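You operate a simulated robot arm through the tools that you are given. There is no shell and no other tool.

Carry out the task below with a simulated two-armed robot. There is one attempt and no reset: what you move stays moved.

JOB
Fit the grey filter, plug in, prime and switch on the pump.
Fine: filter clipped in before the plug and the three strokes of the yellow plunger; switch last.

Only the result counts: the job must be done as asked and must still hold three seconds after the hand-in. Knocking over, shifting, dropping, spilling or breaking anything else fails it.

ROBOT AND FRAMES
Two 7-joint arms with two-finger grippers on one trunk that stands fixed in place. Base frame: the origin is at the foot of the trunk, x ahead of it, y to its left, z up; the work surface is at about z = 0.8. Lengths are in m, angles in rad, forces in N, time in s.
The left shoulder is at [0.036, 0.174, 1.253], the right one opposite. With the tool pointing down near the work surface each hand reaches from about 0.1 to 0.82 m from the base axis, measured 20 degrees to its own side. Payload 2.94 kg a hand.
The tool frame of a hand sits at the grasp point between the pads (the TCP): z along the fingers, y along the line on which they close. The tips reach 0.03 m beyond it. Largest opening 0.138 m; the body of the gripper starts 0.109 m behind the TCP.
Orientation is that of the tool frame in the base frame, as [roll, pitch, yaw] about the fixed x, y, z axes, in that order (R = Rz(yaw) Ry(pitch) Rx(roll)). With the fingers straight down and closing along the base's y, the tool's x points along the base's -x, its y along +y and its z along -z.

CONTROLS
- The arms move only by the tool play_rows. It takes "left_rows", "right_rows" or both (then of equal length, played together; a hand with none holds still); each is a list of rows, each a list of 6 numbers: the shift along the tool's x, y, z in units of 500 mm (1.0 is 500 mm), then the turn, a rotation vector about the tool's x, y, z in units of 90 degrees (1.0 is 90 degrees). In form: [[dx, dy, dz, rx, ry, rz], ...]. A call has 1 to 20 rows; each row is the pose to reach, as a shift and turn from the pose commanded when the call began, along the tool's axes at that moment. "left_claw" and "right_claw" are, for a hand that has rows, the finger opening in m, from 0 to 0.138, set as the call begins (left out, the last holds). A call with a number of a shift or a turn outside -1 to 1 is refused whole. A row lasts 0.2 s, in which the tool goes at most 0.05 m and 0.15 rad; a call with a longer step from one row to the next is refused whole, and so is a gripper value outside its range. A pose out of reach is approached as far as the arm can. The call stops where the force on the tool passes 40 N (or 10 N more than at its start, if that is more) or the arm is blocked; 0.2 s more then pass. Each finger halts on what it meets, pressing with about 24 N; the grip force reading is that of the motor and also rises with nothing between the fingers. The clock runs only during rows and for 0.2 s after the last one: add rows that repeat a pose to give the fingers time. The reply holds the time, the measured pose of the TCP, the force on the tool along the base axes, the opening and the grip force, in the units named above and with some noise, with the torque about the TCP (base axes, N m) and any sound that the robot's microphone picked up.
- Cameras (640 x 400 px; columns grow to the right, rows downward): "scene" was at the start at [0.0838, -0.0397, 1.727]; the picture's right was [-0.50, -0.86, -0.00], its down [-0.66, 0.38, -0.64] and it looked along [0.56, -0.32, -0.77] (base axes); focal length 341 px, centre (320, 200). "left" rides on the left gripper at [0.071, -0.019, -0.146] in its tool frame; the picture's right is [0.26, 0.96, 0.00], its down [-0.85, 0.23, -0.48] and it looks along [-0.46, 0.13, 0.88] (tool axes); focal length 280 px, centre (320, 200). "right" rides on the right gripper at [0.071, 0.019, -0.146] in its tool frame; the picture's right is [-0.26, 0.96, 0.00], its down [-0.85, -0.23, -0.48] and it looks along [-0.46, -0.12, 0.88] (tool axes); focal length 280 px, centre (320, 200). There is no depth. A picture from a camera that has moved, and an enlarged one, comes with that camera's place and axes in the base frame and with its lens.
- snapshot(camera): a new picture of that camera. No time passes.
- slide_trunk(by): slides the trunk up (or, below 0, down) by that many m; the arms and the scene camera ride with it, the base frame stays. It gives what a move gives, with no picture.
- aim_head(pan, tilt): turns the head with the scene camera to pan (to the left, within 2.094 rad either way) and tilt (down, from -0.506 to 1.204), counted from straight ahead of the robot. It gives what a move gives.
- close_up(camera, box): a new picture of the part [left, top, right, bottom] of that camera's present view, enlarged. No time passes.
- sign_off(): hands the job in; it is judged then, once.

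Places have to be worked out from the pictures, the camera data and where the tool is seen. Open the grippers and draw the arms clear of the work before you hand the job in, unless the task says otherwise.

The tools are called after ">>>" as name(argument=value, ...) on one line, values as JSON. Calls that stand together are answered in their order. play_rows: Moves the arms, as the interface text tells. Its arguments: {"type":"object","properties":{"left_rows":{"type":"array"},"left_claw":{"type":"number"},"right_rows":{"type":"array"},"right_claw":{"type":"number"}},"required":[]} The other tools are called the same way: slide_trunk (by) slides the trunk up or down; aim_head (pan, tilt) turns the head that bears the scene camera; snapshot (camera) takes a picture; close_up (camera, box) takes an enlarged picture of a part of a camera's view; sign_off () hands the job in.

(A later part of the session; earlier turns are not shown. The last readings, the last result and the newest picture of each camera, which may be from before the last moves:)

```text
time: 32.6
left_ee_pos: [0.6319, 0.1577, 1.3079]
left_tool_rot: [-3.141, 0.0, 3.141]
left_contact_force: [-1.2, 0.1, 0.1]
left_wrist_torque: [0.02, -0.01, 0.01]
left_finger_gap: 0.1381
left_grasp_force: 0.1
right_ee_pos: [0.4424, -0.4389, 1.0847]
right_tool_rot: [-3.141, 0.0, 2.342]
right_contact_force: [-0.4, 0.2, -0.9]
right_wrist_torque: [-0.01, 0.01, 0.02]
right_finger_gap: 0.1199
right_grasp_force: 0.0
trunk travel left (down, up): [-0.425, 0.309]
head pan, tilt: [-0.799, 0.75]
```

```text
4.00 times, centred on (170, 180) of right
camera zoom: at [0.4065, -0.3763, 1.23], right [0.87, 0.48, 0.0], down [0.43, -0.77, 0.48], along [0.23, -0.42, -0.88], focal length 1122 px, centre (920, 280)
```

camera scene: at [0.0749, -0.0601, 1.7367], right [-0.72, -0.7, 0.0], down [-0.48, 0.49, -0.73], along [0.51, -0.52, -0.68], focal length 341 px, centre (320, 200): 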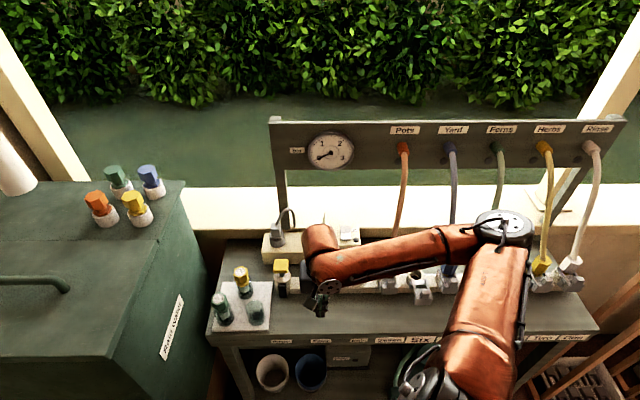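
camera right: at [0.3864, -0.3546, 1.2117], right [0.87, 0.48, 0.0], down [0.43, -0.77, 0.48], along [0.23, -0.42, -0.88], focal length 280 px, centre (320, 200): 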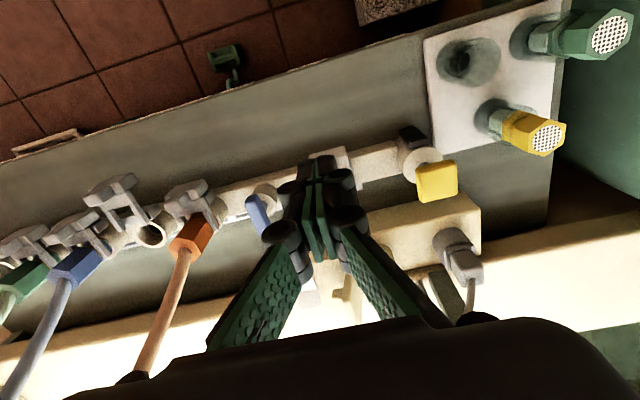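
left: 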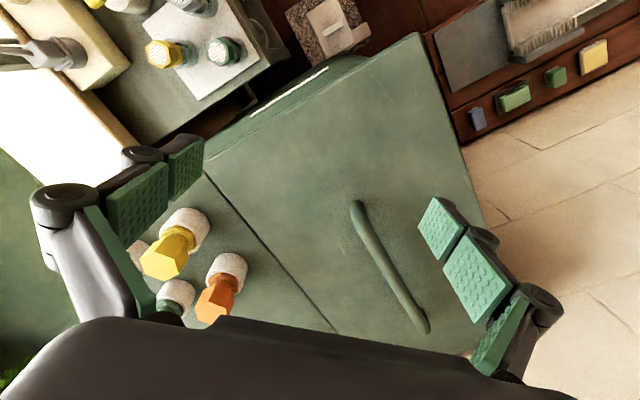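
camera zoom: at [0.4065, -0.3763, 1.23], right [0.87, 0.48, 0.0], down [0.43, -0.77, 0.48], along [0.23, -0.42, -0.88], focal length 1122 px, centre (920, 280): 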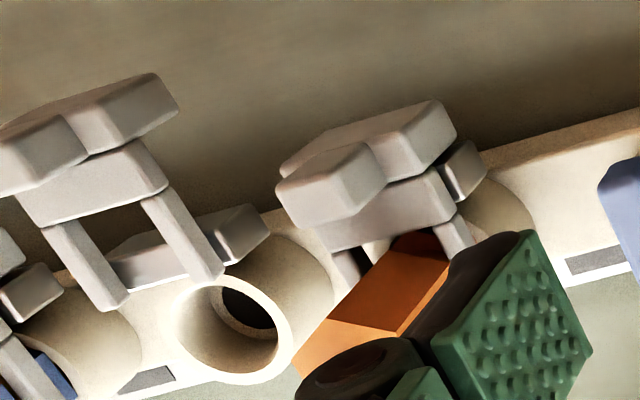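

The prongs now flank the neck, and the fork sits relative to its guide just as on the closed orange port. I'll confirm with a firm push, with the fingers straddling the nub and bearing on the plate.

>>> play_rows(right_rows=[[0.028, -0.001, 0, 0, 0, 0], [0.056, -0.001, 0, 0, 0, 0], [0.084, -0.001, 0.04, 0, 0, 0], [0.084, -0.001, 0.1, 0, 0, 0], [0.084, -0.001, 0.16, 0, 0, 0], [0.084, -0.001, 0.22, 0, 0, 0], [0.084, -0.001, 0.28, 0, 0, 0], [0.084, -0.001, 0.34, 0, 0, 0], [0.05, -0.001, 0.34, 0, 0, 0], [0.03, -0.001, 0.34, 0, 0, 0], [0.016, -0.001, 0.34, 0, 0, 0], [0.006, -0.001, 0.34, 0, 0, 0], [0.006, -0.001, 0.34, 0, 0, 0]], right_claw=0.027)

>>> close_up(camera="right", box=[230, 130, 430, 330])

```text
time: 35.4
left_ee_pos: [0.6304, 0.1586, 1.3081]
left_tool_rot: [-3.141, 0.0, -3.141]
left_contact_force: [0.3, 1.1, 1.0]
left_wrist_torque: [0.03, -0.02, -0.03]
left_finger_gap: 0.1379
left_grasp_force: 0.1
right_ee_pos: [0.4377, -0.4384, 0.9153]
right_tool_rot: [3.142, 0.0, 2.341]
right_contact_force: [0.1, 0.1, -0.3]
right_wrist_torque: [-0.01, 0.02, 0.01]
right_finger_gap: 0.0271
right_grasp_force: 0.0
trunk travel left (down, up): [-0.425, 0.309]
head pan, tilt: [-0.799, 0.75]
```

```text
2.00 times, centred on (330, 230) of right
camera zoom: at [0.4026, -0.3742, 1.0608], right [0.87, 0.48, 0.0], down [0.43, -0.77, 0.48], along [0.23, -0.42, -0.88], focal length 561 px, centre (300, 140)
```

zoom: 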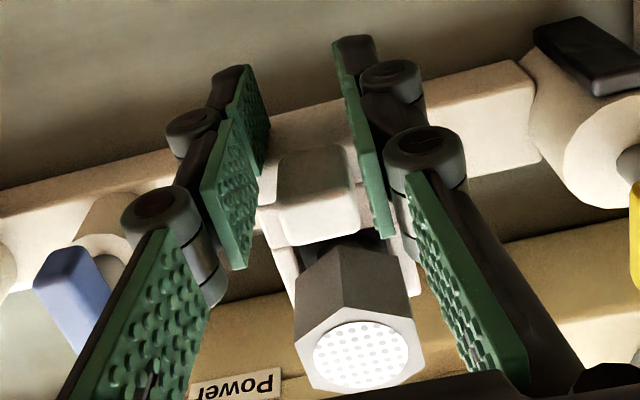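

The fingers straddle the nub with no force yet. I'll push on in 1–2 mm steps.

>>> play_rows(right_rows=[[-0.004, 0, 0, 0, 0, 0], [-0.008, 0, 0, 0, 0, 0], [-0.012, 0, 0, 0, 0, 0], [-0.012, 0, 0, 0, 0, 0]])

>>> close_up(camera="right", box=[230, 130, 430, 330])

```text
time: 36.4
left_ee_pos: [0.6299, 0.16, 1.3099]
left_tool_rot: [-3.14, 0.0, 3.141]
left_contact_force: [-0.2, -0.5, 0.3]
left_wrist_torque: [0.01, 0.0, 0.01]
left_finger_gap: 0.1378
left_grasp_force: 0.1
right_ee_pos: [0.441, -0.4366, 0.914]
right_tool_rot: [3.141, -0.005, 2.344]
right_contact_force: [-19.1, 16.2, -1.4]
right_wrist_torque: [0.47, 0.27, 0.44]
right_finger_gap: 0.026
right_grasp_force: 0.1
trunk travel left (down, up): [-0.425, 0.309]
head pan, tilt: [-0.799, 0.75]
```

```text
2.00 times, centred on (330, 230) of right
camera zoom: at [0.4044, -0.3751, 1.0607], right [0.87, 0.49, 0.0], down [0.43, -0.77, 0.47], along [0.23, -0.41, -0.88], focal length 561 px, centre (300, 140)
```

zoom: 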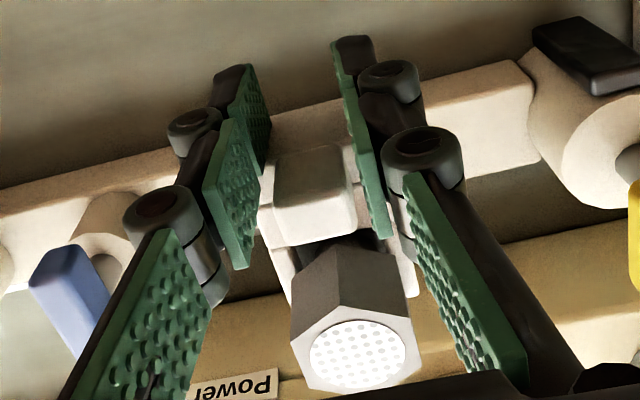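

A solid stop at 25 N in the same place as before confirms the fork is fully home. I'll back off and rise, then study the plug and socket.

>>> play_rows(right_rows=[[0.02, 0, 0, 0, 0, 0], [0.06, 0, 0, 0, 0, 0], [0.1, 0, 0, 0, 0, 0], [0.1, 0, -0.06, 0, 0, 0], [0.1, 0, -0.14, 0, 0, 0], [0.1, 0, -0.22, 0, 0, 0], [0.1, 0, -0.3, 0, 0, 0], [0.06, 0.08, -0.3, 0, 0, 0], [0.02, 0.16, -0.3, 0, 0, 0], [-0.02, 0.2, -0.3, 0, 0, 0], [-0.06, 0.2, -0.3, 0, 0, 0], [-0.1, 0.2, -0.3, 0, 0, 0]], right_claw=0.138)

>>> snapshot(camera="right")

>>> close_up(camera="scene", box=[250, 190, 370, 310])

```text
time: 39.0
left_ee_pos: [0.6319, 0.1582, 1.3073]
left_tool_rot: [-3.141, -0.003, 3.14]
left_contact_force: [0.4, -0.4, -0.6]
left_wrist_torque: [-0.02, 0.03, 0.04]
left_finger_gap: 0.1382
left_grasp_force: 0.1
right_ee_pos: [0.5493, -0.4066, 1.0654]
right_tool_rot: [3.141, 0.0, 2.341]
right_contact_force: [-0.5, 0.2, -0.5]
right_wrist_torque: [0.01, 0.01, 0.0]
right_finger_gap: 0.1382
right_grasp_force: 0.0
trunk travel left (down, up): [-0.425, 0.309]
head pan, tilt: [-0.799, 0.75]
```

```text
taken
camera right: at [0.5134, -0.3438, 1.2111], right [0.87, 0.48, 0.0], down [0.43, -0.77, 0.48], along [0.23, -0.42, -0.88], focal length 280 px, centre (320, 200)
```

right: 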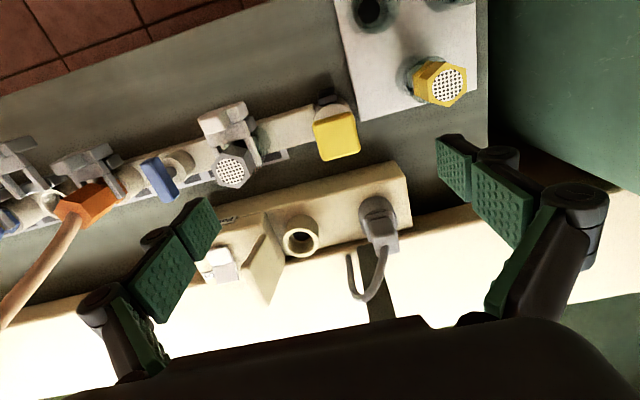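

```text
3.33 times, centred on (310, 250) of scene
camera zoom: at [0.0754, -0.06, 1.7367], right [-0.72, -0.7, 0.0], down [-0.48, 0.49, -0.73], along [0.51, -0.52, -0.68], focal length 1135 px, centre (353, 33)
```

zoom: 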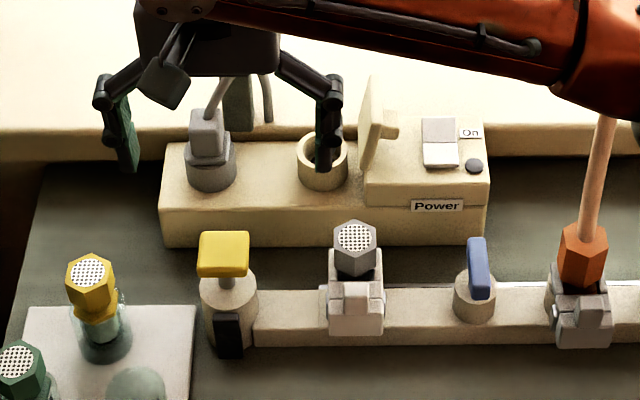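

The clip now looks identical to the closed ones. Next I'll zoom on the plug, the socket and the flap.

>>> close_up(camera="right", box=[220, 160, 440, 320])

>>> close_up(camera="scene", box=[255, 200, 315, 250])

>>> close_up(camera="scene", box=[295, 205, 365, 255])

```text
2.50 times, centred on (330, 240) of right
camera zoom: at [0.5134, -0.3438, 1.2111], right [0.87, 0.48, 0.0], down [0.43, -0.77, 0.48], along [0.23, -0.42, -0.88], focal length 701 px, centre (295, 100)
```

zoom: 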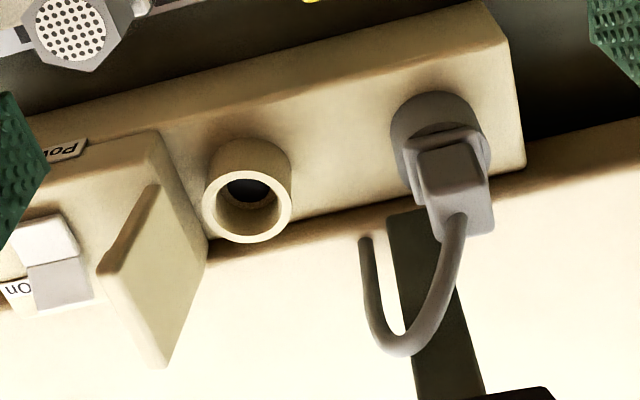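

```text
8.00 times, centred on (285, 225) of scene
camera zoom: at [0.0754, -0.06, 1.7367], right [-0.72, -0.7, 0.0], down [-0.48, 0.49, -0.73], along [0.51, -0.52, -0.68], focal length 2725 px, centre (600, 0)
```

zoom: 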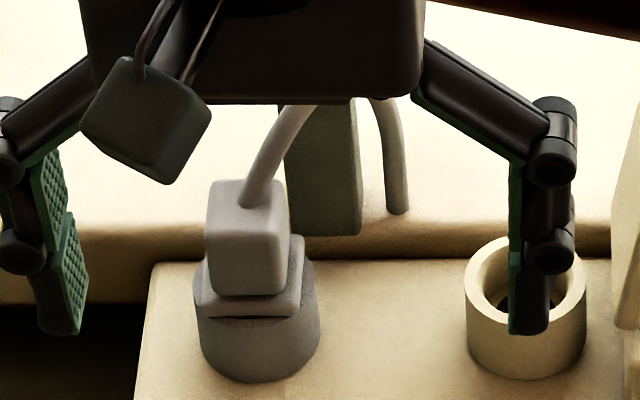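

```text
8.00 times, centred on (330, 230) of scene
camera zoom: at [0.0754, -0.06, 1.7367], right [-0.72, -0.7, 0.0], down [-0.48, 0.49, -0.73], along [0.51, -0.52, -0.68], focal length 2725 px, centre (240, -40)
```

zoom: 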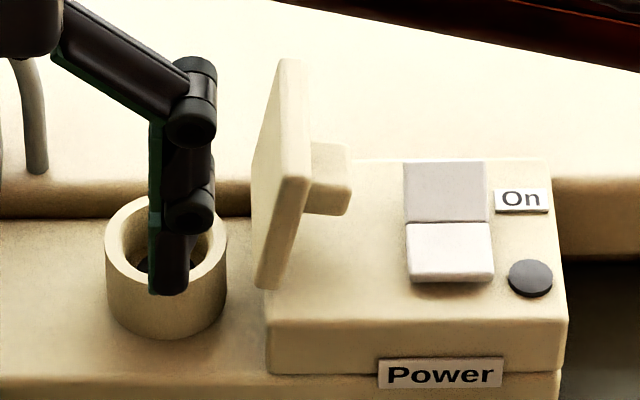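

The plug is a block with a flange in a parking ring, and its cord arcs up and away toward +R. I'll tilt the hand and move nearer for a clear view of the plug, the cord and the post behind it.

>>> play_rows(right_rows=[[-0.033, 0.0128, 0.02, 0, -0.064, 0], [-0.066, 0.0256, 0.04, 0, -0.128, 0], [-0.1, 0.0385, 0.06, 0, -0.191, 0], [-0.133, 0.0513, 0.08, 0, -0.255, 0], [-0.166, 0.064, 0.1, 0, -0.318, 0], [-0.166, 0.064, 0.1, 0, -0.318, 0]])

>>> snapshot(camera="right")

>>> snapshot(camera="scene")

```text
time: 40.4
left_ee_pos: [0.6308, 0.1576, 1.3077]
left_tool_rot: [-3.141, 0.0, -3.141]
left_contact_force: [-0.3, -0.4, -0.5]
left_wrist_torque: [0.02, 0.01, -0.01]
left_finger_gap: 0.1381
left_grasp_force: 0.1
right_ee_pos: [0.6293, -0.4441, 1.015]
right_tool_rot: [3.141, 0.501, 2.341]
right_contact_force: [-0.3, 0.5, 0.1]
right_wrist_torque: [0.0, 0.0, 0.0]
right_finger_gap: 0.1378
right_grasp_force: 0.0
trunk travel left (down, up): [-0.425, 0.309]
head pan, tilt: [-0.799, 0.75]
```

```text
taken
camera right: at [0.5516, -0.3369, 1.1081], right [0.85, 0.51, 0.13], down [0.19, -0.53, 0.82], along [0.49, -0.68, -0.55], focal length 280 px, centre (320, 200)
```

right: 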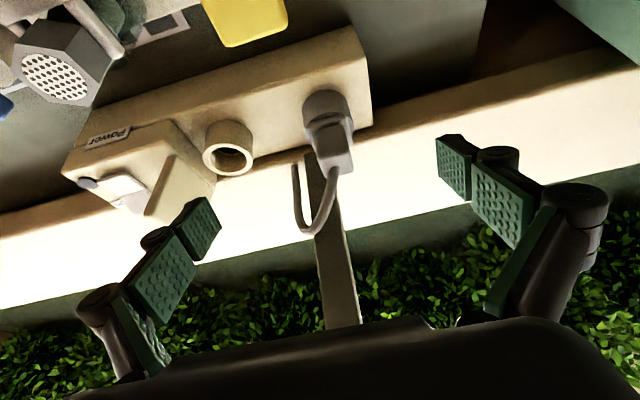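

```text
taken
camera scene: at [0.0747, -0.0599, 1.7368], right [-0.72, -0.7, 0.0], down [-0.48, 0.49, -0.73], along [0.51, -0.52, -0.68], focal length 341 px, centre (320, 200)
```

scene: 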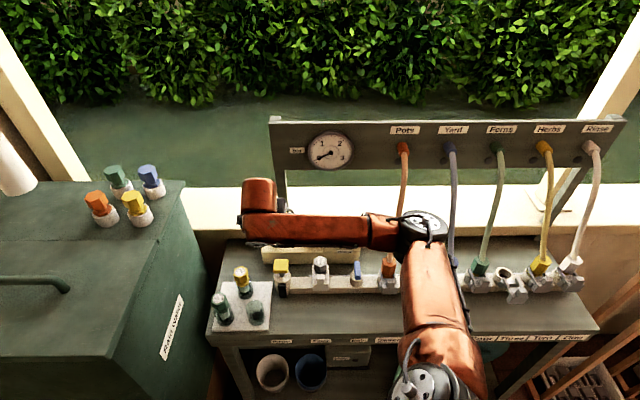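

>>> close_up(camera="right", box=[260, 70, 400, 250])

>>> close_up(camera="right", box=[60, 80, 280, 240])

```text
2.22 times, centred on (330, 160) of right
camera zoom: at [0.5516, -0.3369, 1.1081], right [0.85, 0.51, 0.13], down [0.19, -0.53, 0.82], along [0.49, -0.68, -0.55], focal length 623 px, centre (298, 289)
```

zoom: 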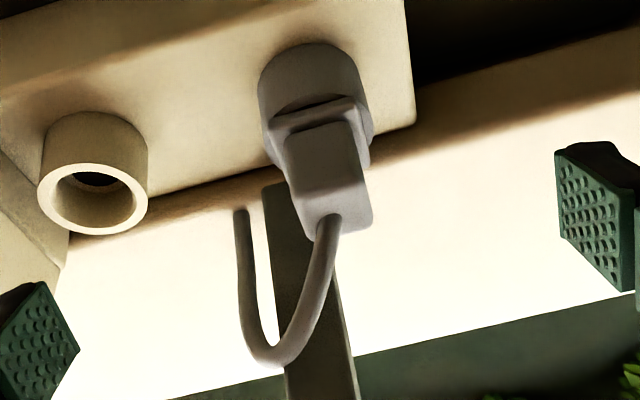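

```text
2.50 times, centred on (170, 160) of right
camera zoom: at [0.5516, -0.3369, 1.1081], right [0.85, 0.51, 0.13], down [0.19, -0.53, 0.82], along [0.49, -0.68, -0.55], focal length 701 px, centre (695, 300)
```

zoom: 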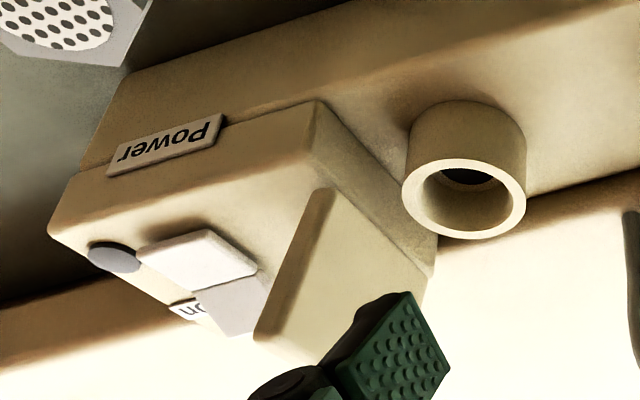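

Combining views, I place the plug block at R≈-0.141, F≈0.727 with its top at z≈0.942, and the socket ring at R≈-0.0315, F≈0.7255, z≈0.90. I'll grip it along the bench with the hand tilted back, so the fingers pass in front of the cord and clear the panel. First comes a pre-grasp pose.

>>> play_rows(right_rows=[[-0.01, 0.007, 0.008, 0, 0, 0], [-0.02, 0.014, 0.016, 0, 0, 0], [-0.0305, 0.021, 0.0235, 0, 0, 0], [-0.0305, 0.021, 0.0235, 0, 0, 0], [-0.0305, 0.021, 0.0235, 0, 0, 0]], right_claw=0.06)

>>> snapshot(camera="right")

>>> close_up(camera="right", box=[250, 80, 390, 230])

```text
time: 41.6
left_ee_pos: [0.6318, 0.1578, 1.3077]
left_tool_rot: [3.142, -0.002, -3.141]
left_contact_force: [0.5, 0.3, 0.3]
left_wrist_torque: [-0.02, -0.01, 0.0]
left_finger_gap: 0.138
left_grasp_force: 0.0
right_ee_pos: [0.6517, -0.4507, 1.0116]
right_tool_rot: [3.142, 0.498, 2.343]
right_contact_force: [-0.6, -0.1, 0.1]
right_wrist_torque: [-0.01, 0.02, 0.02]
right_finger_gap: 0.0597
right_grasp_force: 0.0
trunk travel left (down, up): [-0.425, 0.309]
head pan, tilt: [-0.799, 0.75]
```

```text
taken
camera right: at [0.5729, -0.3439, 1.106], right [0.85, 0.51, 0.13], down [0.2, -0.53, 0.82], along [0.48, -0.68, -0.55], focal length 280 px, centre (320, 200)
```

right: 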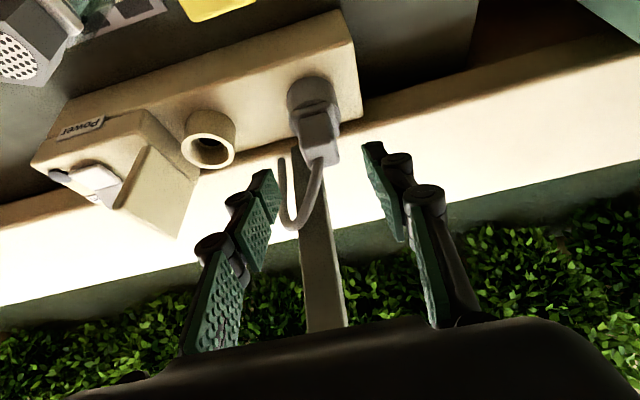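

```text
2.67 times, centred on (320, 155) of right
camera zoom: at [0.5729, -0.3439, 1.106], right [0.85, 0.51, 0.13], down [0.2, -0.53, 0.82], along [0.48, -0.68, -0.55], focal length 748 px, centre (320, 320)
```

zoom: 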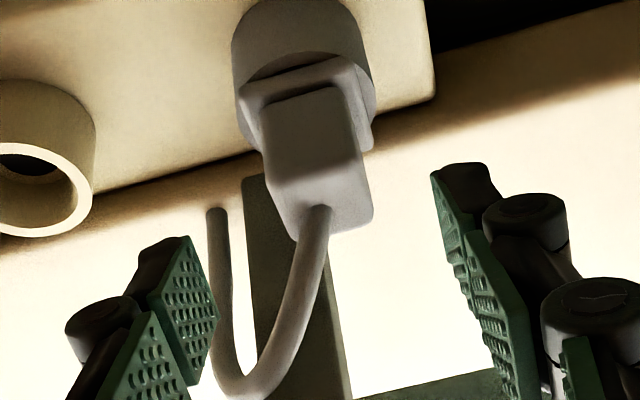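

The plug lies on the tool axis to within about 1 mm. I'll advance along the tool axis to straddle the block, stopping part-way to check.

>>> play_rows(right_rows=[[0, -0.001, 0.03, 0, 0, 0], [0, -0.002, 0.06, 0, 0, 0], [0, -0.002, 0.09, 0, 0, 0], [0, -0.002, 0.11, 0, 0, 0], [0, -0.002, 0.11, 0, 0, 0]])

>>> close_up(camera="right", box=[230, 80, 410, 250])

>>> close_up(camera="scene", box=[240, 180, 340, 260])

```text
time: 42.8
left_ee_pos: [0.6312, 0.1581, 1.3088]
left_tool_rot: [3.141, 0.001, 3.139]
left_contact_force: [-0.1, -0.3, -0.3]
left_wrist_torque: [0.01, 0.0, 0.02]
left_finger_gap: 0.1378
left_grasp_force: 0.0
right_ee_pos: [0.6688, -0.4711, 0.9634]
right_tool_rot: [3.14, 0.499, 2.342]
right_contact_force: [0.1, 0.0, 0.2]
right_wrist_torque: [0.02, -0.01, 0.01]
right_finger_gap: 0.0599
right_grasp_force: 0.1
trunk travel left (down, up): [-0.425, 0.309]
head pan, tilt: [-0.799, 0.75]
```

```text
2.35 times, centred on (320, 165) of right
camera zoom: at [0.591, -0.3642, 1.0582], right [0.85, 0.51, 0.13], down [0.2, -0.53, 0.82], along [0.48, -0.68, -0.55], focal length 660 px, centre (320, 282)
```

zoom: 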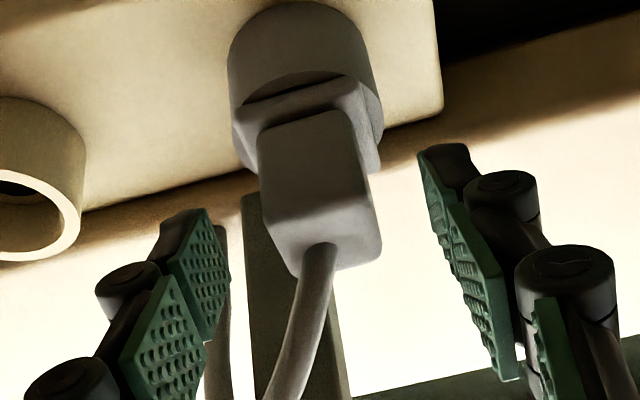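

```text
5.00 times, centred on (290, 220) of scene
camera zoom: at [0.0749, -0.0599, 1.7367], right [-0.72, -0.7, 0.0], down [-0.48, 0.49, -0.73], along [0.51, -0.52, -0.68], focal length 1703 px, centre (470, 100)
```

zoom: 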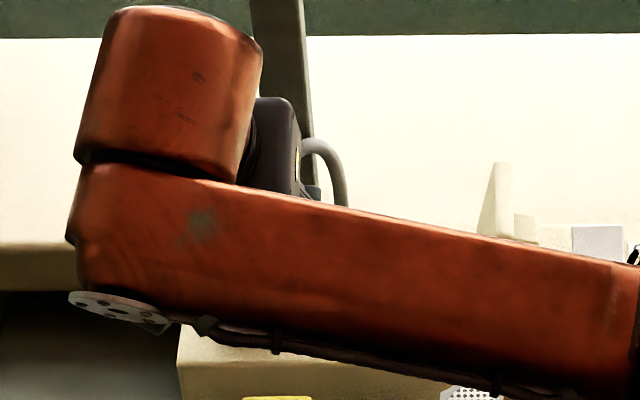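

The block is centred between the pads and the cord passes behind them. I'll advance the last 25 mm and close on the block.

>>> play_rows(right_rows=[[0, 0, 0.02, 0, 0, 0], [0, 0, 0.036, 0, 0, 0], [0, 0, 0.05, 0, 0, 0], [0, 0, 0.05, 0, 0, 0]])

>>> close_up(camera="right", box=[230, 90, 410, 260])

```text
time: 43.8
left_ee_pos: [0.6313, 0.1585, 1.3083]
left_tool_rot: [3.14, 0.0, 3.141]
left_contact_force: [0.0, -0.4, 0.8]
left_wrist_torque: [-0.02, 0.0, 0.01]
left_finger_gap: 0.1381
left_grasp_force: 0.0
right_ee_pos: [0.6759, -0.4795, 0.9431]
right_tool_rot: [-3.141, 0.499, 2.343]
right_contact_force: [-0.8, 0.8, 0.0]
right_wrist_torque: [-0.03, -0.04, -0.01]
right_finger_gap: 0.0601
right_grasp_force: 0.0
trunk travel left (down, up): [-0.425, 0.309]
head pan, tilt: [-0.799, 0.75]
```

```text
2.35 times, centred on (320, 175) of right
camera zoom: at [0.5992, -0.3718, 1.0366], right [0.85, 0.51, 0.13], down [0.2, -0.53, 0.82], along [0.48, -0.68, -0.55], focal length 660 px, centre (320, 259)
```

zoom: 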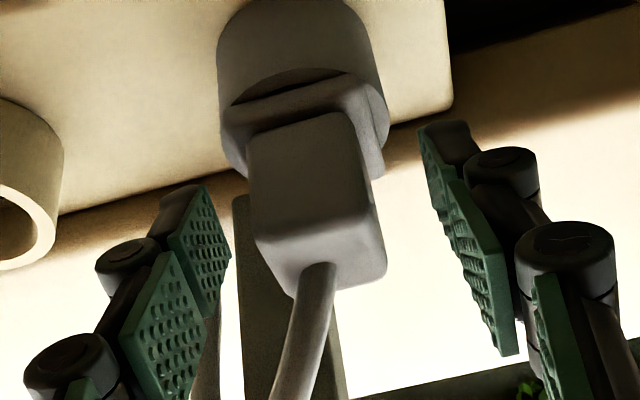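

The tips are level with the lower part of the block, near the flange. I'll back out 3 mm for clearance and close.

>>> play_rows(right_rows=[[0, 0, -0.006, 0, 0, 0], [0, 0, -0.006, 0, 0, 0], [0, 0, -0.006, 0, 0, 0], [0, 0, -0.006, 0, 0, 0], [0, 0, -0.006, 0, 0, 0], [0, 0, -0.006, 0, 0, 0]], right_claw=0.01)

>>> close_up(camera="right", box=[230, 90, 410, 260])

```text
time: 45.2
left_ee_pos: [0.6316, 0.1567, 1.3074]
left_tool_rot: [-3.141, -0.003, 3.141]
left_contact_force: [-0.6, -0.1, -0.1]
left_wrist_torque: [-0.03, -0.03, 0.01]
left_finger_gap: 0.138
left_grasp_force: 0.0
right_ee_pos: [0.6762, -0.478, 0.9448]
right_tool_rot: [-3.139, 0.499, 2.342]
right_contact_force: [0.2, -1.0, 0.3]
right_wrist_torque: [-0.04, -0.04, 0.04]
right_finger_gap: 0.0292
right_grasp_force: 23.5
trunk travel left (down, up): [-0.425, 0.309]
head pan, tilt: [-0.799, 0.75]
```

```text
2.35 times, centred on (320, 175) of right
camera zoom: at [0.598, -0.3709, 1.039], right [0.85, 0.51, 0.13], down [0.2, -0.53, 0.82], along [0.48, -0.68, -0.55], focal length 660 px, centre (320, 259)
```

zoom: 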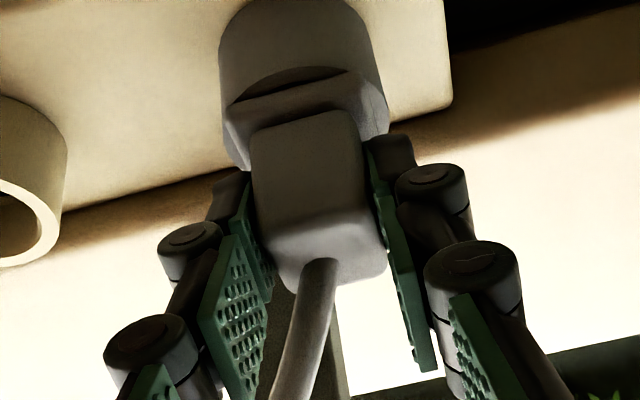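

It's gripped at 29 mm with 24 N. I'll pull the plug straight up slowly and check that it comes out with the hand.

>>> play_rows(right_rows=[[-0.0048, 0, -0.0088, 0, 0, 0], [-0.0096, 0, -0.0176, 0, 0, 0], [-0.0192, 0, -0.0351, 0, 0, 0], [-0.0288, 0, -0.0527, 0, 0, 0], [-0.0384, 0, -0.0702, 0, 0, 0], [-0.048, 0, -0.0878, 0, 0, 0]])

>>> snapshot(camera="right")

>>> close_up(camera="right", box=[220, 60, 420, 260])

```text
time: 46.6
left_ee_pos: [0.6308, 0.1572, 1.3067]
left_tool_rot: [-3.141, 0.0, 3.141]
left_contact_force: [-1.0, 0.5, 0.5]
left_wrist_torque: [0.01, -0.02, -0.03]
left_finger_gap: 0.1384
left_grasp_force: 0.1
right_ee_pos: [0.6769, -0.4788, 0.9937]
right_tool_rot: [-3.141, 0.5, 2.341]
right_contact_force: [-0.3, -0.1, -1.5]
right_wrist_torque: [-0.02, 0.0, 0.01]
right_finger_gap: 0.0292
right_grasp_force: 23.9
trunk travel left (down, up): [-0.425, 0.309]
head pan, tilt: [-0.799, 0.75]
```

```text
taken
camera right: at [0.5984, -0.3705, 1.088], right [0.85, 0.51, 0.12], down [0.2, -0.53, 0.82], along [0.48, -0.68, -0.55], focal length 280 px, centre (320, 200)
```

right: 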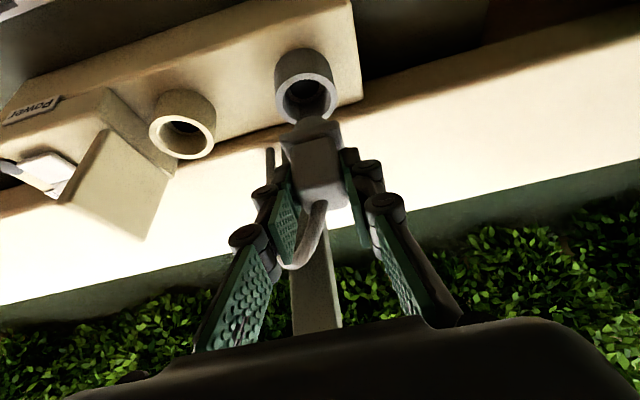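

```text
2.00 times, centred on (320, 160) of right
camera zoom: at [0.5984, -0.3705, 1.088], right [0.85, 0.51, 0.12], down [0.2, -0.53, 0.82], along [0.48, -0.68, -0.55], focal length 561 px, centre (320, 280)
```

zoom: 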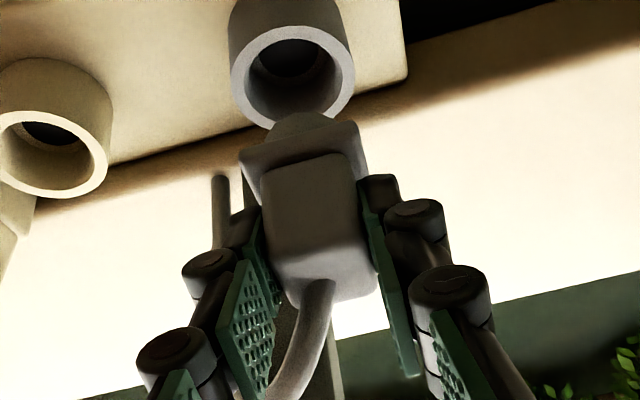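

The plug came out with its round spigot, and the parking ring is visible below it. I'll measure both ring openings in this view so I can use the parking ring as the alignment reference.

>>> close_up(camera="right", box=[140, 30, 350, 170])

>>> snapshot(camera="scene")

```text
2.86 times, centred on (245, 100) of right
camera zoom: at [0.5984, -0.3705, 1.088], right [0.85, 0.51, 0.12], down [0.2, -0.53, 0.82], along [0.48, -0.68, -0.55], focal length 801 px, centre (534, 486)
```

zoom: 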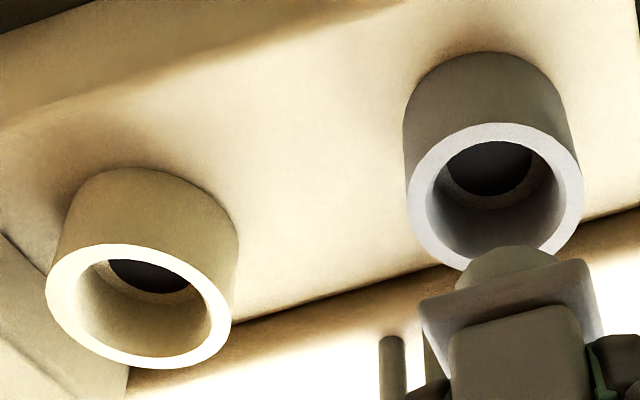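

```text
taken
camera scene: at [0.0751, -0.0598, 1.7367], right [-0.72, -0.7, 0.0], down [-0.48, 0.49, -0.73], along [0.51, -0.52, -0.68], focal length 341 px, centre (320, 200)
```

scene: 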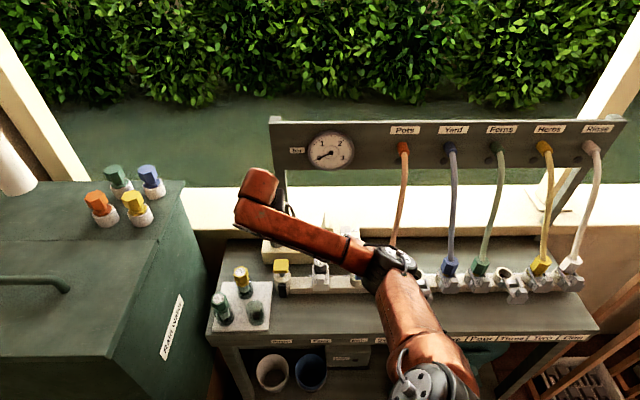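

The rings are 0.1095 m apart along the bench and at the same height, with the target about 3 mm further back. I'll carry the plug across at this height, clear of the rings, and compare with the reference pixel (306.4, 98.6).

>>> play_rows(right_rows=[[-0.001, -0.044, 0.0006, 0, 0, 0], [-0.002, -0.088, 0.0012, 0, 0, 0], [-0.003, -0.132, 0.0018, 0, 0, 0], [-0.0042, -0.176, 0.0023, 0, 0, 0], [-0.0053, -0.219, 0.0029, 0, 0, 0], [-0.0053, -0.219, 0.0029, 0, 0, 0]])

>>> snapshot(camera="right")

>>> close_up(camera="right", box=[200, 40, 420, 220])

>>> snapshot(camera="scene")

```text
time: 48.0
left_ee_pos: [0.6321, 0.1592, 1.3078]
left_tool_rot: [3.141, -0.001, 3.141]
left_contact_force: [0.3, 0.2, -0.9]
left_wrist_torque: [-0.01, -0.04, 0.01]
left_finger_gap: 0.1379
left_grasp_force: 0.2
right_ee_pos: [0.5995, -0.5565, 0.9927]
right_tool_rot: [3.141, 0.499, 2.342]
right_contact_force: [1.0, 0.0, -0.7]
right_wrist_torque: [0.0, 0.01, 0.01]
right_finger_gap: 0.0293
right_grasp_force: 23.5
trunk travel left (down, up): [-0.425, 0.309]
head pan, tilt: [-0.799, 0.75]
```

```text
taken
camera right: at [0.5214, -0.4491, 1.0868], right [0.85, 0.51, 0.12], down [0.2, -0.53, 0.82], along [0.48, -0.68, -0.55], focal length 280 px, centre (320, 200)
```

right: 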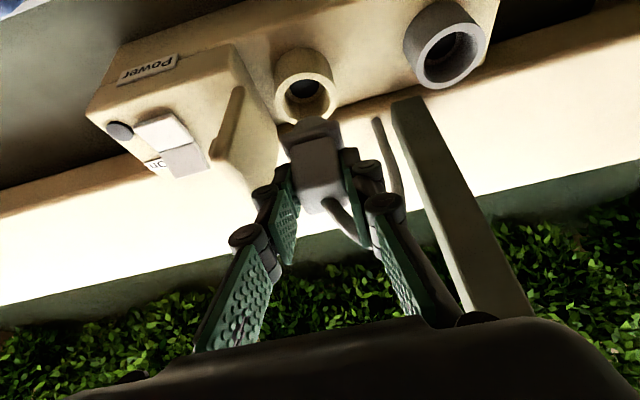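

```text
2.22 times, centred on (310, 130) of right
camera zoom: at [0.5214, -0.4491, 1.0868], right [0.85, 0.51, 0.12], down [0.2, -0.53, 0.82], along [0.48, -0.68, -0.55], focal length 623 px, centre (342, 356)
```

zoom: 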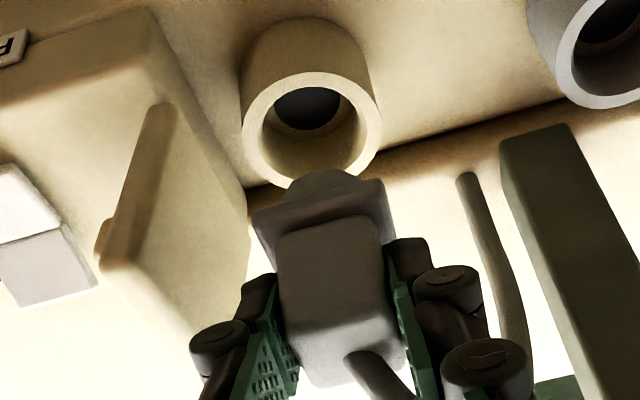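

```text
taken
camera scene: at [0.0756, -0.0597, 1.7367], right [-0.72, -0.7, 0.0], down [-0.48, 0.49, -0.73], along [0.51, -0.52, -0.68], focal length 341 px, centre (320, 200)
```

scene: 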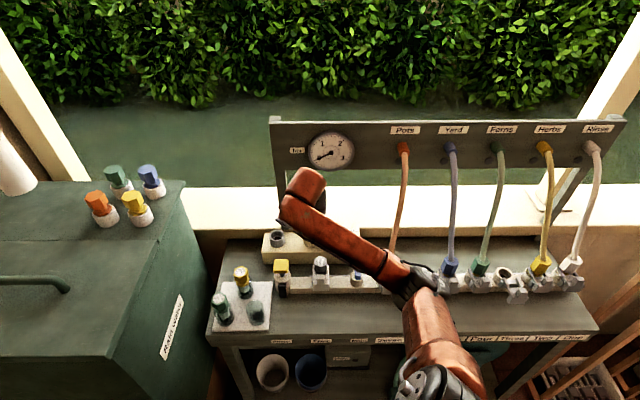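

Horizontally the ring matches the reference to 0.3 px. Vertically it is 3 px high, so the extra 3 mm in depth was wrong. I'll undo that shift and lower 30 mm.

>>> play_rows(right_rows=[[0.0053, 0, -0.0029, 0, 0, 0], [0.0053, 0, -0.0029, 0, 0, 0], [0.0125, 0, 0.0103, 0, 0, 0], [0.0197, 0, 0.0235, 0, 0, 0], [0.0269, 0, 0.0366, 0, 0, 0], [0.0341, 0, 0.0498, 0, 0, 0], [0.0341, 0, 0.0498, 0, 0, 0]])

>>> close_up(camera="right", box=[200, 60, 420, 240])

>>> close_up(camera="scene", box=[280, 190, 380, 260])

```text
time: 49.6
left_ee_pos: [0.6323, 0.1581, 1.3081]
left_tool_rot: [3.141, 0.0, 3.141]
left_contact_force: [0.1, 0.6, 0.4]
left_wrist_torque: [-0.02, -0.01, -0.03]
left_finger_gap: 0.138
left_grasp_force: 0.0
right_ee_pos: [0.5966, -0.5551, 0.9639]
right_tool_rot: [-3.141, 0.498, 2.342]
right_contact_force: [0.4, 0.1, -0.8]
right_wrist_torque: [0.0, -0.02, 0.0]
right_finger_gap: 0.0294
right_grasp_force: 24.1
trunk travel left (down, up): [-0.425, 0.309]
head pan, tilt: [-0.799, 0.75]
```

```text
2.22 times, centred on (310, 150) of right
camera zoom: at [0.5193, -0.4472, 1.0584], right [0.85, 0.51, 0.13], down [0.2, -0.53, 0.82], along [0.48, -0.68, -0.55], focal length 623 px, centre (342, 311)
```

zoom: 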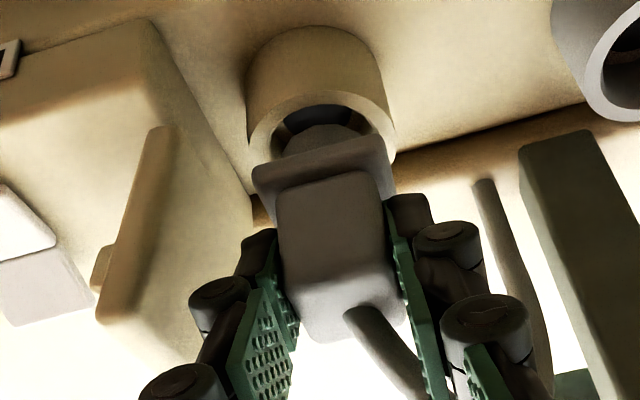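

```text
5.71 times, centred on (330, 225) of scene
camera zoom: at [0.0751, -0.0601, 1.7367], right [-0.72, -0.7, 0.0], down [-0.48, 0.49, -0.73], along [0.51, -0.52, -0.68], focal length 1946 px, centre (263, 57)
```

zoom: 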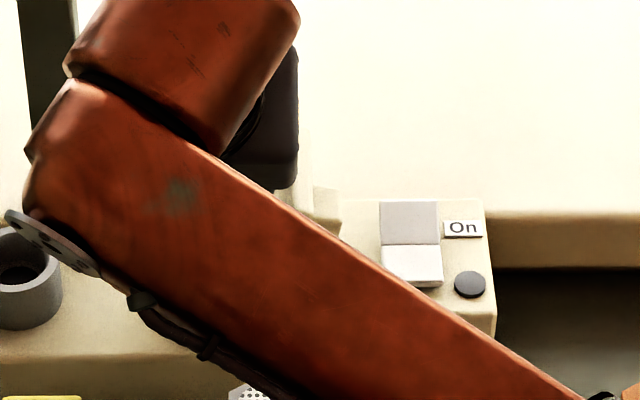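

The spigot is entering the ring with no force. I'll lower the remaining 20 mm slowly.

>>> play_rows(right_rows=[[0.0038, 0, 0.007, 0, 0, 0], [0.0077, 0, 0.014, 0, 0, 0], [0.0115, 0, 0.0211, 0, 0, 0], [0.0153, 0, 0.0281, 0, 0, 0], [0.0153, 0, 0.0281, 0, 0, 0]])

>>> close_up(camera="right", box=[200, 70, 420, 250])

```text
time: 50.8
left_ee_pos: [0.6319, 0.1573, 1.3075]
left_tool_rot: [3.141, 0.0, 3.14]
left_contact_force: [-0.2, -0.3, 0.1]
left_wrist_torque: [0.01, 0.01, 0.02]
left_finger_gap: 0.138
left_grasp_force: 0.0
right_ee_pos: [0.5977, -0.5552, 0.9492]
right_tool_rot: [-3.141, 0.498, 2.343]
right_contact_force: [0.2, 0.0, -1.2]
right_wrist_torque: [-0.02, -0.02, 0.0]
right_finger_gap: 0.0292
right_grasp_force: 23.8
trunk travel left (down, up): [-0.425, 0.309]
head pan, tilt: [-0.799, 0.75]
```

```text
2.22 times, centred on (310, 160) of right
camera zoom: at [0.5195, -0.4476, 1.0421], right [0.85, 0.51, 0.13], down [0.2, -0.53, 0.82], along [0.48, -0.68, -0.55], focal length 623 px, centre (342, 289)
```

zoom: 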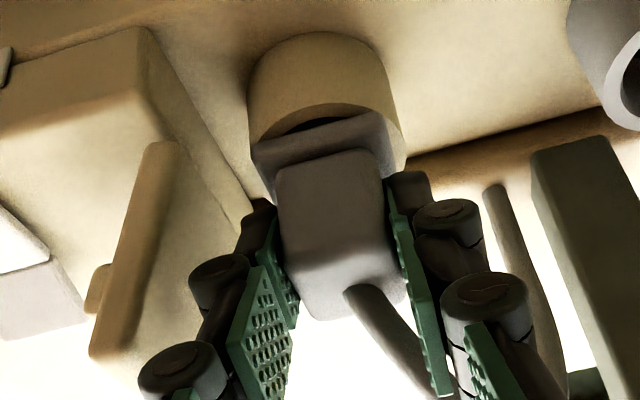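

There are about 4 mm left compared with the parked height. I'll continue down gently until it seats.

>>> play_rows(right_rows=[[0.0019, 0, 0.0035, 0, 0, 0], [0.0038, 0, 0.007, 0, 0, 0], [0.0058, 0, 0.0105, 0, 0, 0], [0.0058, 0, 0.0105, 0, 0, 0]])

>>> close_up(camera="right", box=[200, 70, 420, 250])

```text
time: 51.8
left_ee_pos: [0.6303, 0.1591, 1.3084]
left_tool_rot: [3.14, 0.0, 3.139]
left_contact_force: [0.5, -0.7, -0.7]
left_wrist_torque: [0.0, -0.03, -0.02]
left_finger_gap: 0.1379
left_grasp_force: 0.1
right_ee_pos: [0.5969, -0.5535, 0.9453]
right_tool_rot: [3.139, 0.503, 2.34]
right_contact_force: [0.3, -0.7, 11.1]
right_wrist_torque: [0.04, 0.2, 0.03]
right_finger_gap: 0.0293
right_grasp_force: 23.7
trunk travel left (down, up): [-0.425, 0.309]
head pan, tilt: [-0.799, 0.75]
```

```text
2.22 times, centred on (310, 160) of right
camera zoom: at [0.519, -0.4467, 1.0384], right [0.85, 0.51, 0.13], down [0.19, -0.53, 0.83], along [0.49, -0.68, -0.55], focal length 623 px, centre (342, 289)
```

zoom: 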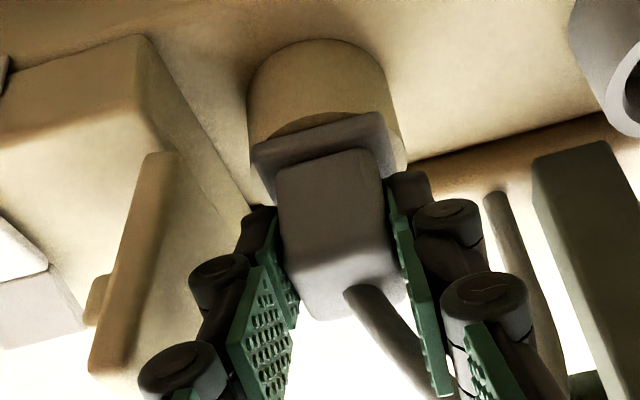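

The flange has met the ring at the same height as when parked, at 11 N. I'll press a little more firmly to make sure it's fully home.

>>> play_rows(right_rows=[[0.0019, 0, 0.0035, 0, 0, 0], [0.0029, 0, 0.0053, 0, 0, 0], [0.0029, 0, 0.0053, 0, 0, 0]])

>>> close_up(camera="right", box=[230, 90, 370, 210])

```text
time: 52.6
left_ee_pos: [0.6306, 0.1581, 1.3088]
left_tool_rot: [3.141, 0.0, -3.141]
left_contact_force: [0.0, 0.2, 0.2]
left_wrist_torque: [0.0, -0.03, 0.02]
left_finger_gap: 0.138
left_grasp_force: 0.0
right_ee_pos: [0.5965, -0.554, 0.9415]
right_tool_rot: [3.141, 0.502, 2.342]
right_contact_force: [1.8, -3.0, 16.6]
right_wrist_torque: [-0.29, -0.24, -0.03]
right_finger_gap: 0.0292
right_grasp_force: 23.6
trunk travel left (down, up): [-0.425, 0.309]
head pan, tilt: [-0.799, 0.75]
```

```text
3.33 times, centred on (300, 150) of right
camera zoom: at [0.5189, -0.4466, 1.0349], right [0.85, 0.51, 0.13], down [0.19, -0.53, 0.83], along [0.49, -0.68, -0.55], focal length 935 px, centre (387, 367)
```

zoom: 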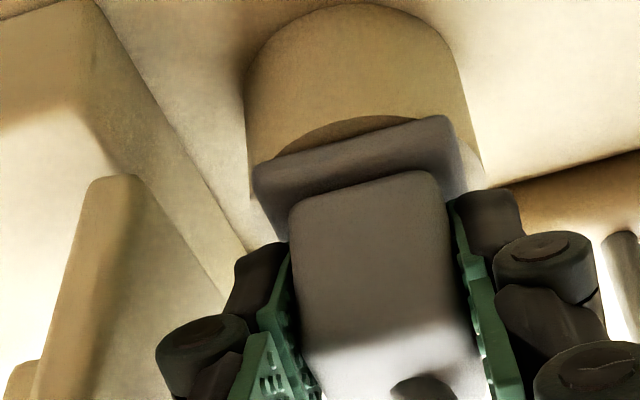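

The grip slipped about 3 mm against a hard stop with the flange flat on the ring, so the plug is fully in. I'll ease the pressure, open slightly so as not to touch the flap, and retreat along the tool axis.

>>> play_rows(right_rows=[[-0.0019, 0, -0.0035, 0, 0, 0], [-0.0019, 0, -0.0035, 0, 0, 0]])

>>> play_rows(right_rows=[[0, 0, 0, 0, 0, 0], [0, 0, 0, 0, 0, 0], [0, 0, 0, 0, 0, 0], [0, 0, -0.02, 0, 0, 0], [0, 0, -0.06, 0, 0, 0], [0, 0, -0.1, 0, 0, 0], [0, 0, -0.15, 0, 0, 0], [0, 0, -0.2, 0, 0, 0]], right_claw=0.043)

>>> snapshot(camera="right")

>>> close_up(camera="right", box=[180, 40, 400, 220])

```text
time: 53.2
left_ee_pos: [0.6312, 0.1579, 1.3071]
left_tool_rot: [-3.141, -0.001, 3.141]
left_contact_force: [-0.9, 0.1, -0.1]
left_wrist_torque: [0.0, -0.02, -0.01]
left_finger_gap: 0.1379
left_grasp_force: 0.0
right_ee_pos: [0.5986, -0.5537, 0.941]
right_tool_rot: [-3.14, 0.499, 2.341]
right_contact_force: [0.9, -1.8, 9.4]
right_wrist_torque: [-0.25, -0.31, -0.01]
right_finger_gap: 0.0292
right_grasp_force: 24.4
trunk travel left (down, up): [-0.425, 0.309]
head pan, tilt: [-0.799, 0.75]
```

```text
time: 55.0
left_ee_pos: [0.6314, 0.1582, 1.3094]
left_tool_rot: [-3.141, 0.0, -3.141]
left_contact_force: [0.4, 0.1, 0.3]
left_wrist_torque: [-0.01, -0.01, 0.0]
left_finger_gap: 0.138
left_grasp_force: 0.1
right_ee_pos: [0.5663, -0.521, 1.0277]
right_tool_rot: [-3.141, 0.501, 2.34]
right_contact_force: [-0.5, -0.6, -0.9]
right_wrist_torque: [0.0, -0.01, -0.03]
right_finger_gap: 0.0429
right_grasp_force: 0.1
trunk travel left (down, up): [-0.425, 0.309]
head pan, tilt: [-0.799, 0.75]
```

```text
taken
camera right: at [0.4863, -0.4132, 1.1218], right [0.85, 0.51, 0.13], down [0.2, -0.53, 0.82], along [0.48, -0.68, -0.55], focal length 280 px, centre (320, 200)
```

right: 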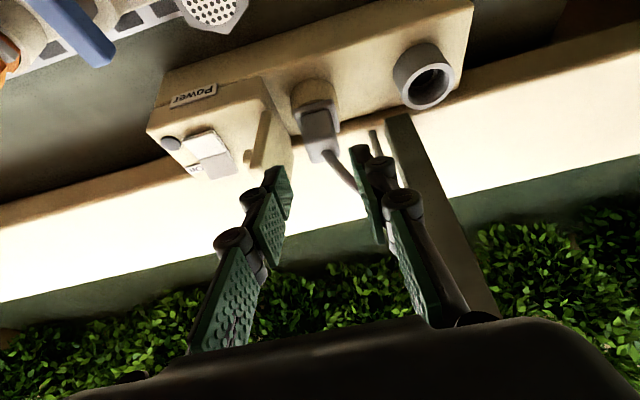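

```text
2.22 times, centred on (290, 130) of right
camera zoom: at [0.4863, -0.4132, 1.1218], right [0.85, 0.51, 0.13], down [0.2, -0.53, 0.82], along [0.48, -0.68, -0.55], focal length 623 px, centre (387, 356)
```

zoom: 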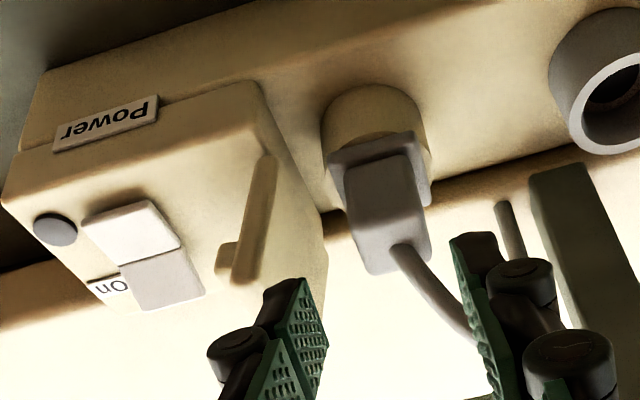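

The plug stands in the socket with its flange on the ring. Next is the primer: I'll go upright over the yellow cap, at about R=-0.1135, F=0.589, with the fingers closed.

>>> play_rows(right_rows=[[0.029, 0.033, -0.0386, 0, 0.0636, 0], [0.058, 0.066, -0.0772, 0, 0.1272, 0], [0.087, 0.099, -0.1158, 0, 0.191, 0], [0.116, 0.132, -0.1544, 0, 0.2544, 0], [0.145, 0.165, -0.193, 0, 0.318, 0], [0.145, 0.165, -0.193, 0, 0.318, 0]], right_claw=0.1)

>>> snapshot(camera="right")

>>> close_up(camera="scene", box=[250, 190, 370, 310])

```text
time: 56.4
left_ee_pos: [0.631, 0.1564, 1.3078]
left_tool_rot: [-3.139, 0.0, -3.141]
left_contact_force: [-0.7, 0.0, 0.0]
left_wrist_torque: [0.01, 0.02, -0.01]
left_finger_gap: 0.1382
left_grasp_force: 0.2
right_ee_pos: [0.5489, -0.3852, 1.0786]
right_tool_rot: [3.141, 0.0, 2.34]
right_contact_force: [-0.3, -0.2, 0.4]
right_wrist_torque: [0.03, 0.04, -0.01]
right_finger_gap: 0.1
right_grasp_force: 0.0
trunk travel left (down, up): [-0.425, 0.309]
head pan, tilt: [-0.799, 0.75]
```

```text
taken
camera right: at [0.5131, -0.3229, 1.225], right [0.88, 0.48, 0.0], down [0.43, -0.77, 0.47], along [0.23, -0.42, -0.88], focal length 280 px, centre (320, 200)
```

right: 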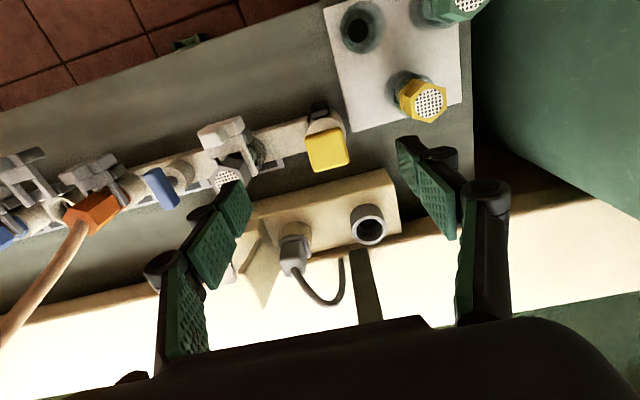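

```text
3.33 times, centred on (310, 250) of scene
camera zoom: at [0.0747, -0.0607, 1.7367], right [-0.72, -0.7, 0.0], down [-0.48, 0.49, -0.73], along [0.51, -0.52, -0.68], focal length 1135 px, centre (353, 33)
```

zoom: 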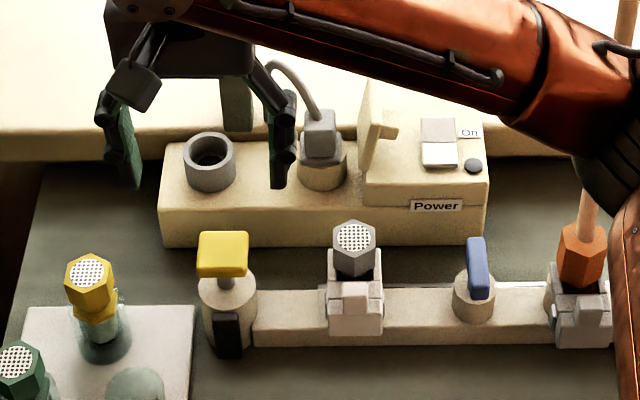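

The plug sits in the socket and the flap is unchanged. I'll zoom on the primer from both cameras to find the cap's centre.

>>> close_up(camera="right", box=[280, 90, 380, 190])

>>> close_up(camera="scene", box=[260, 250, 310, 305])

```text
4.00 times, centred on (330, 140) of right
camera zoom: at [0.5131, -0.3229, 1.225], right [0.88, 0.48, 0.0], down [0.43, -0.77, 0.47], along [0.23, -0.42, -0.88], focal length 1122 px, centre (280, 440)
```

zoom: 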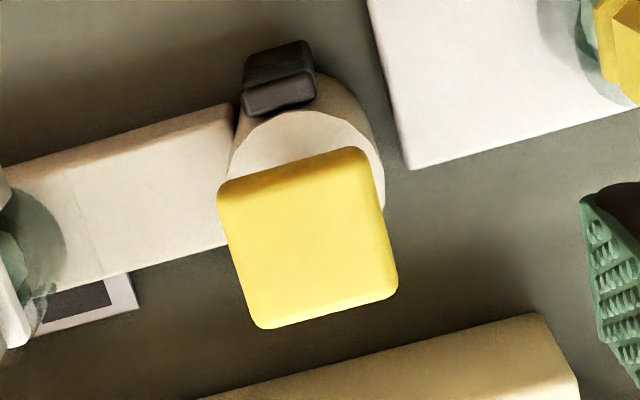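

```text
7.27 times, centred on (285, 278) of scene
camera zoom: at [0.0747, -0.0607, 1.7367], right [-0.72, -0.7, 0.0], down [-0.48, 0.49, -0.73], along [0.51, -0.52, -0.68], focal length 2477 px, centre (574, -364)
```

zoom: 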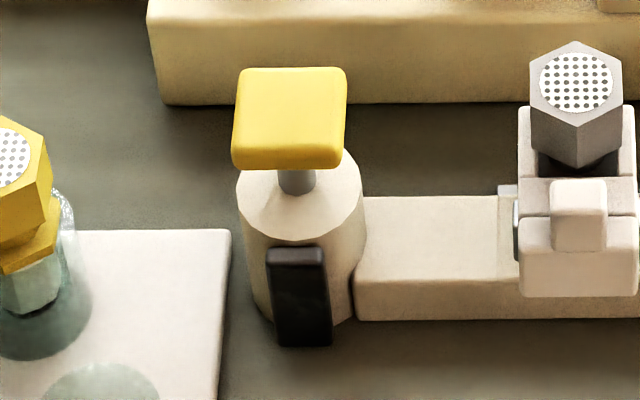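

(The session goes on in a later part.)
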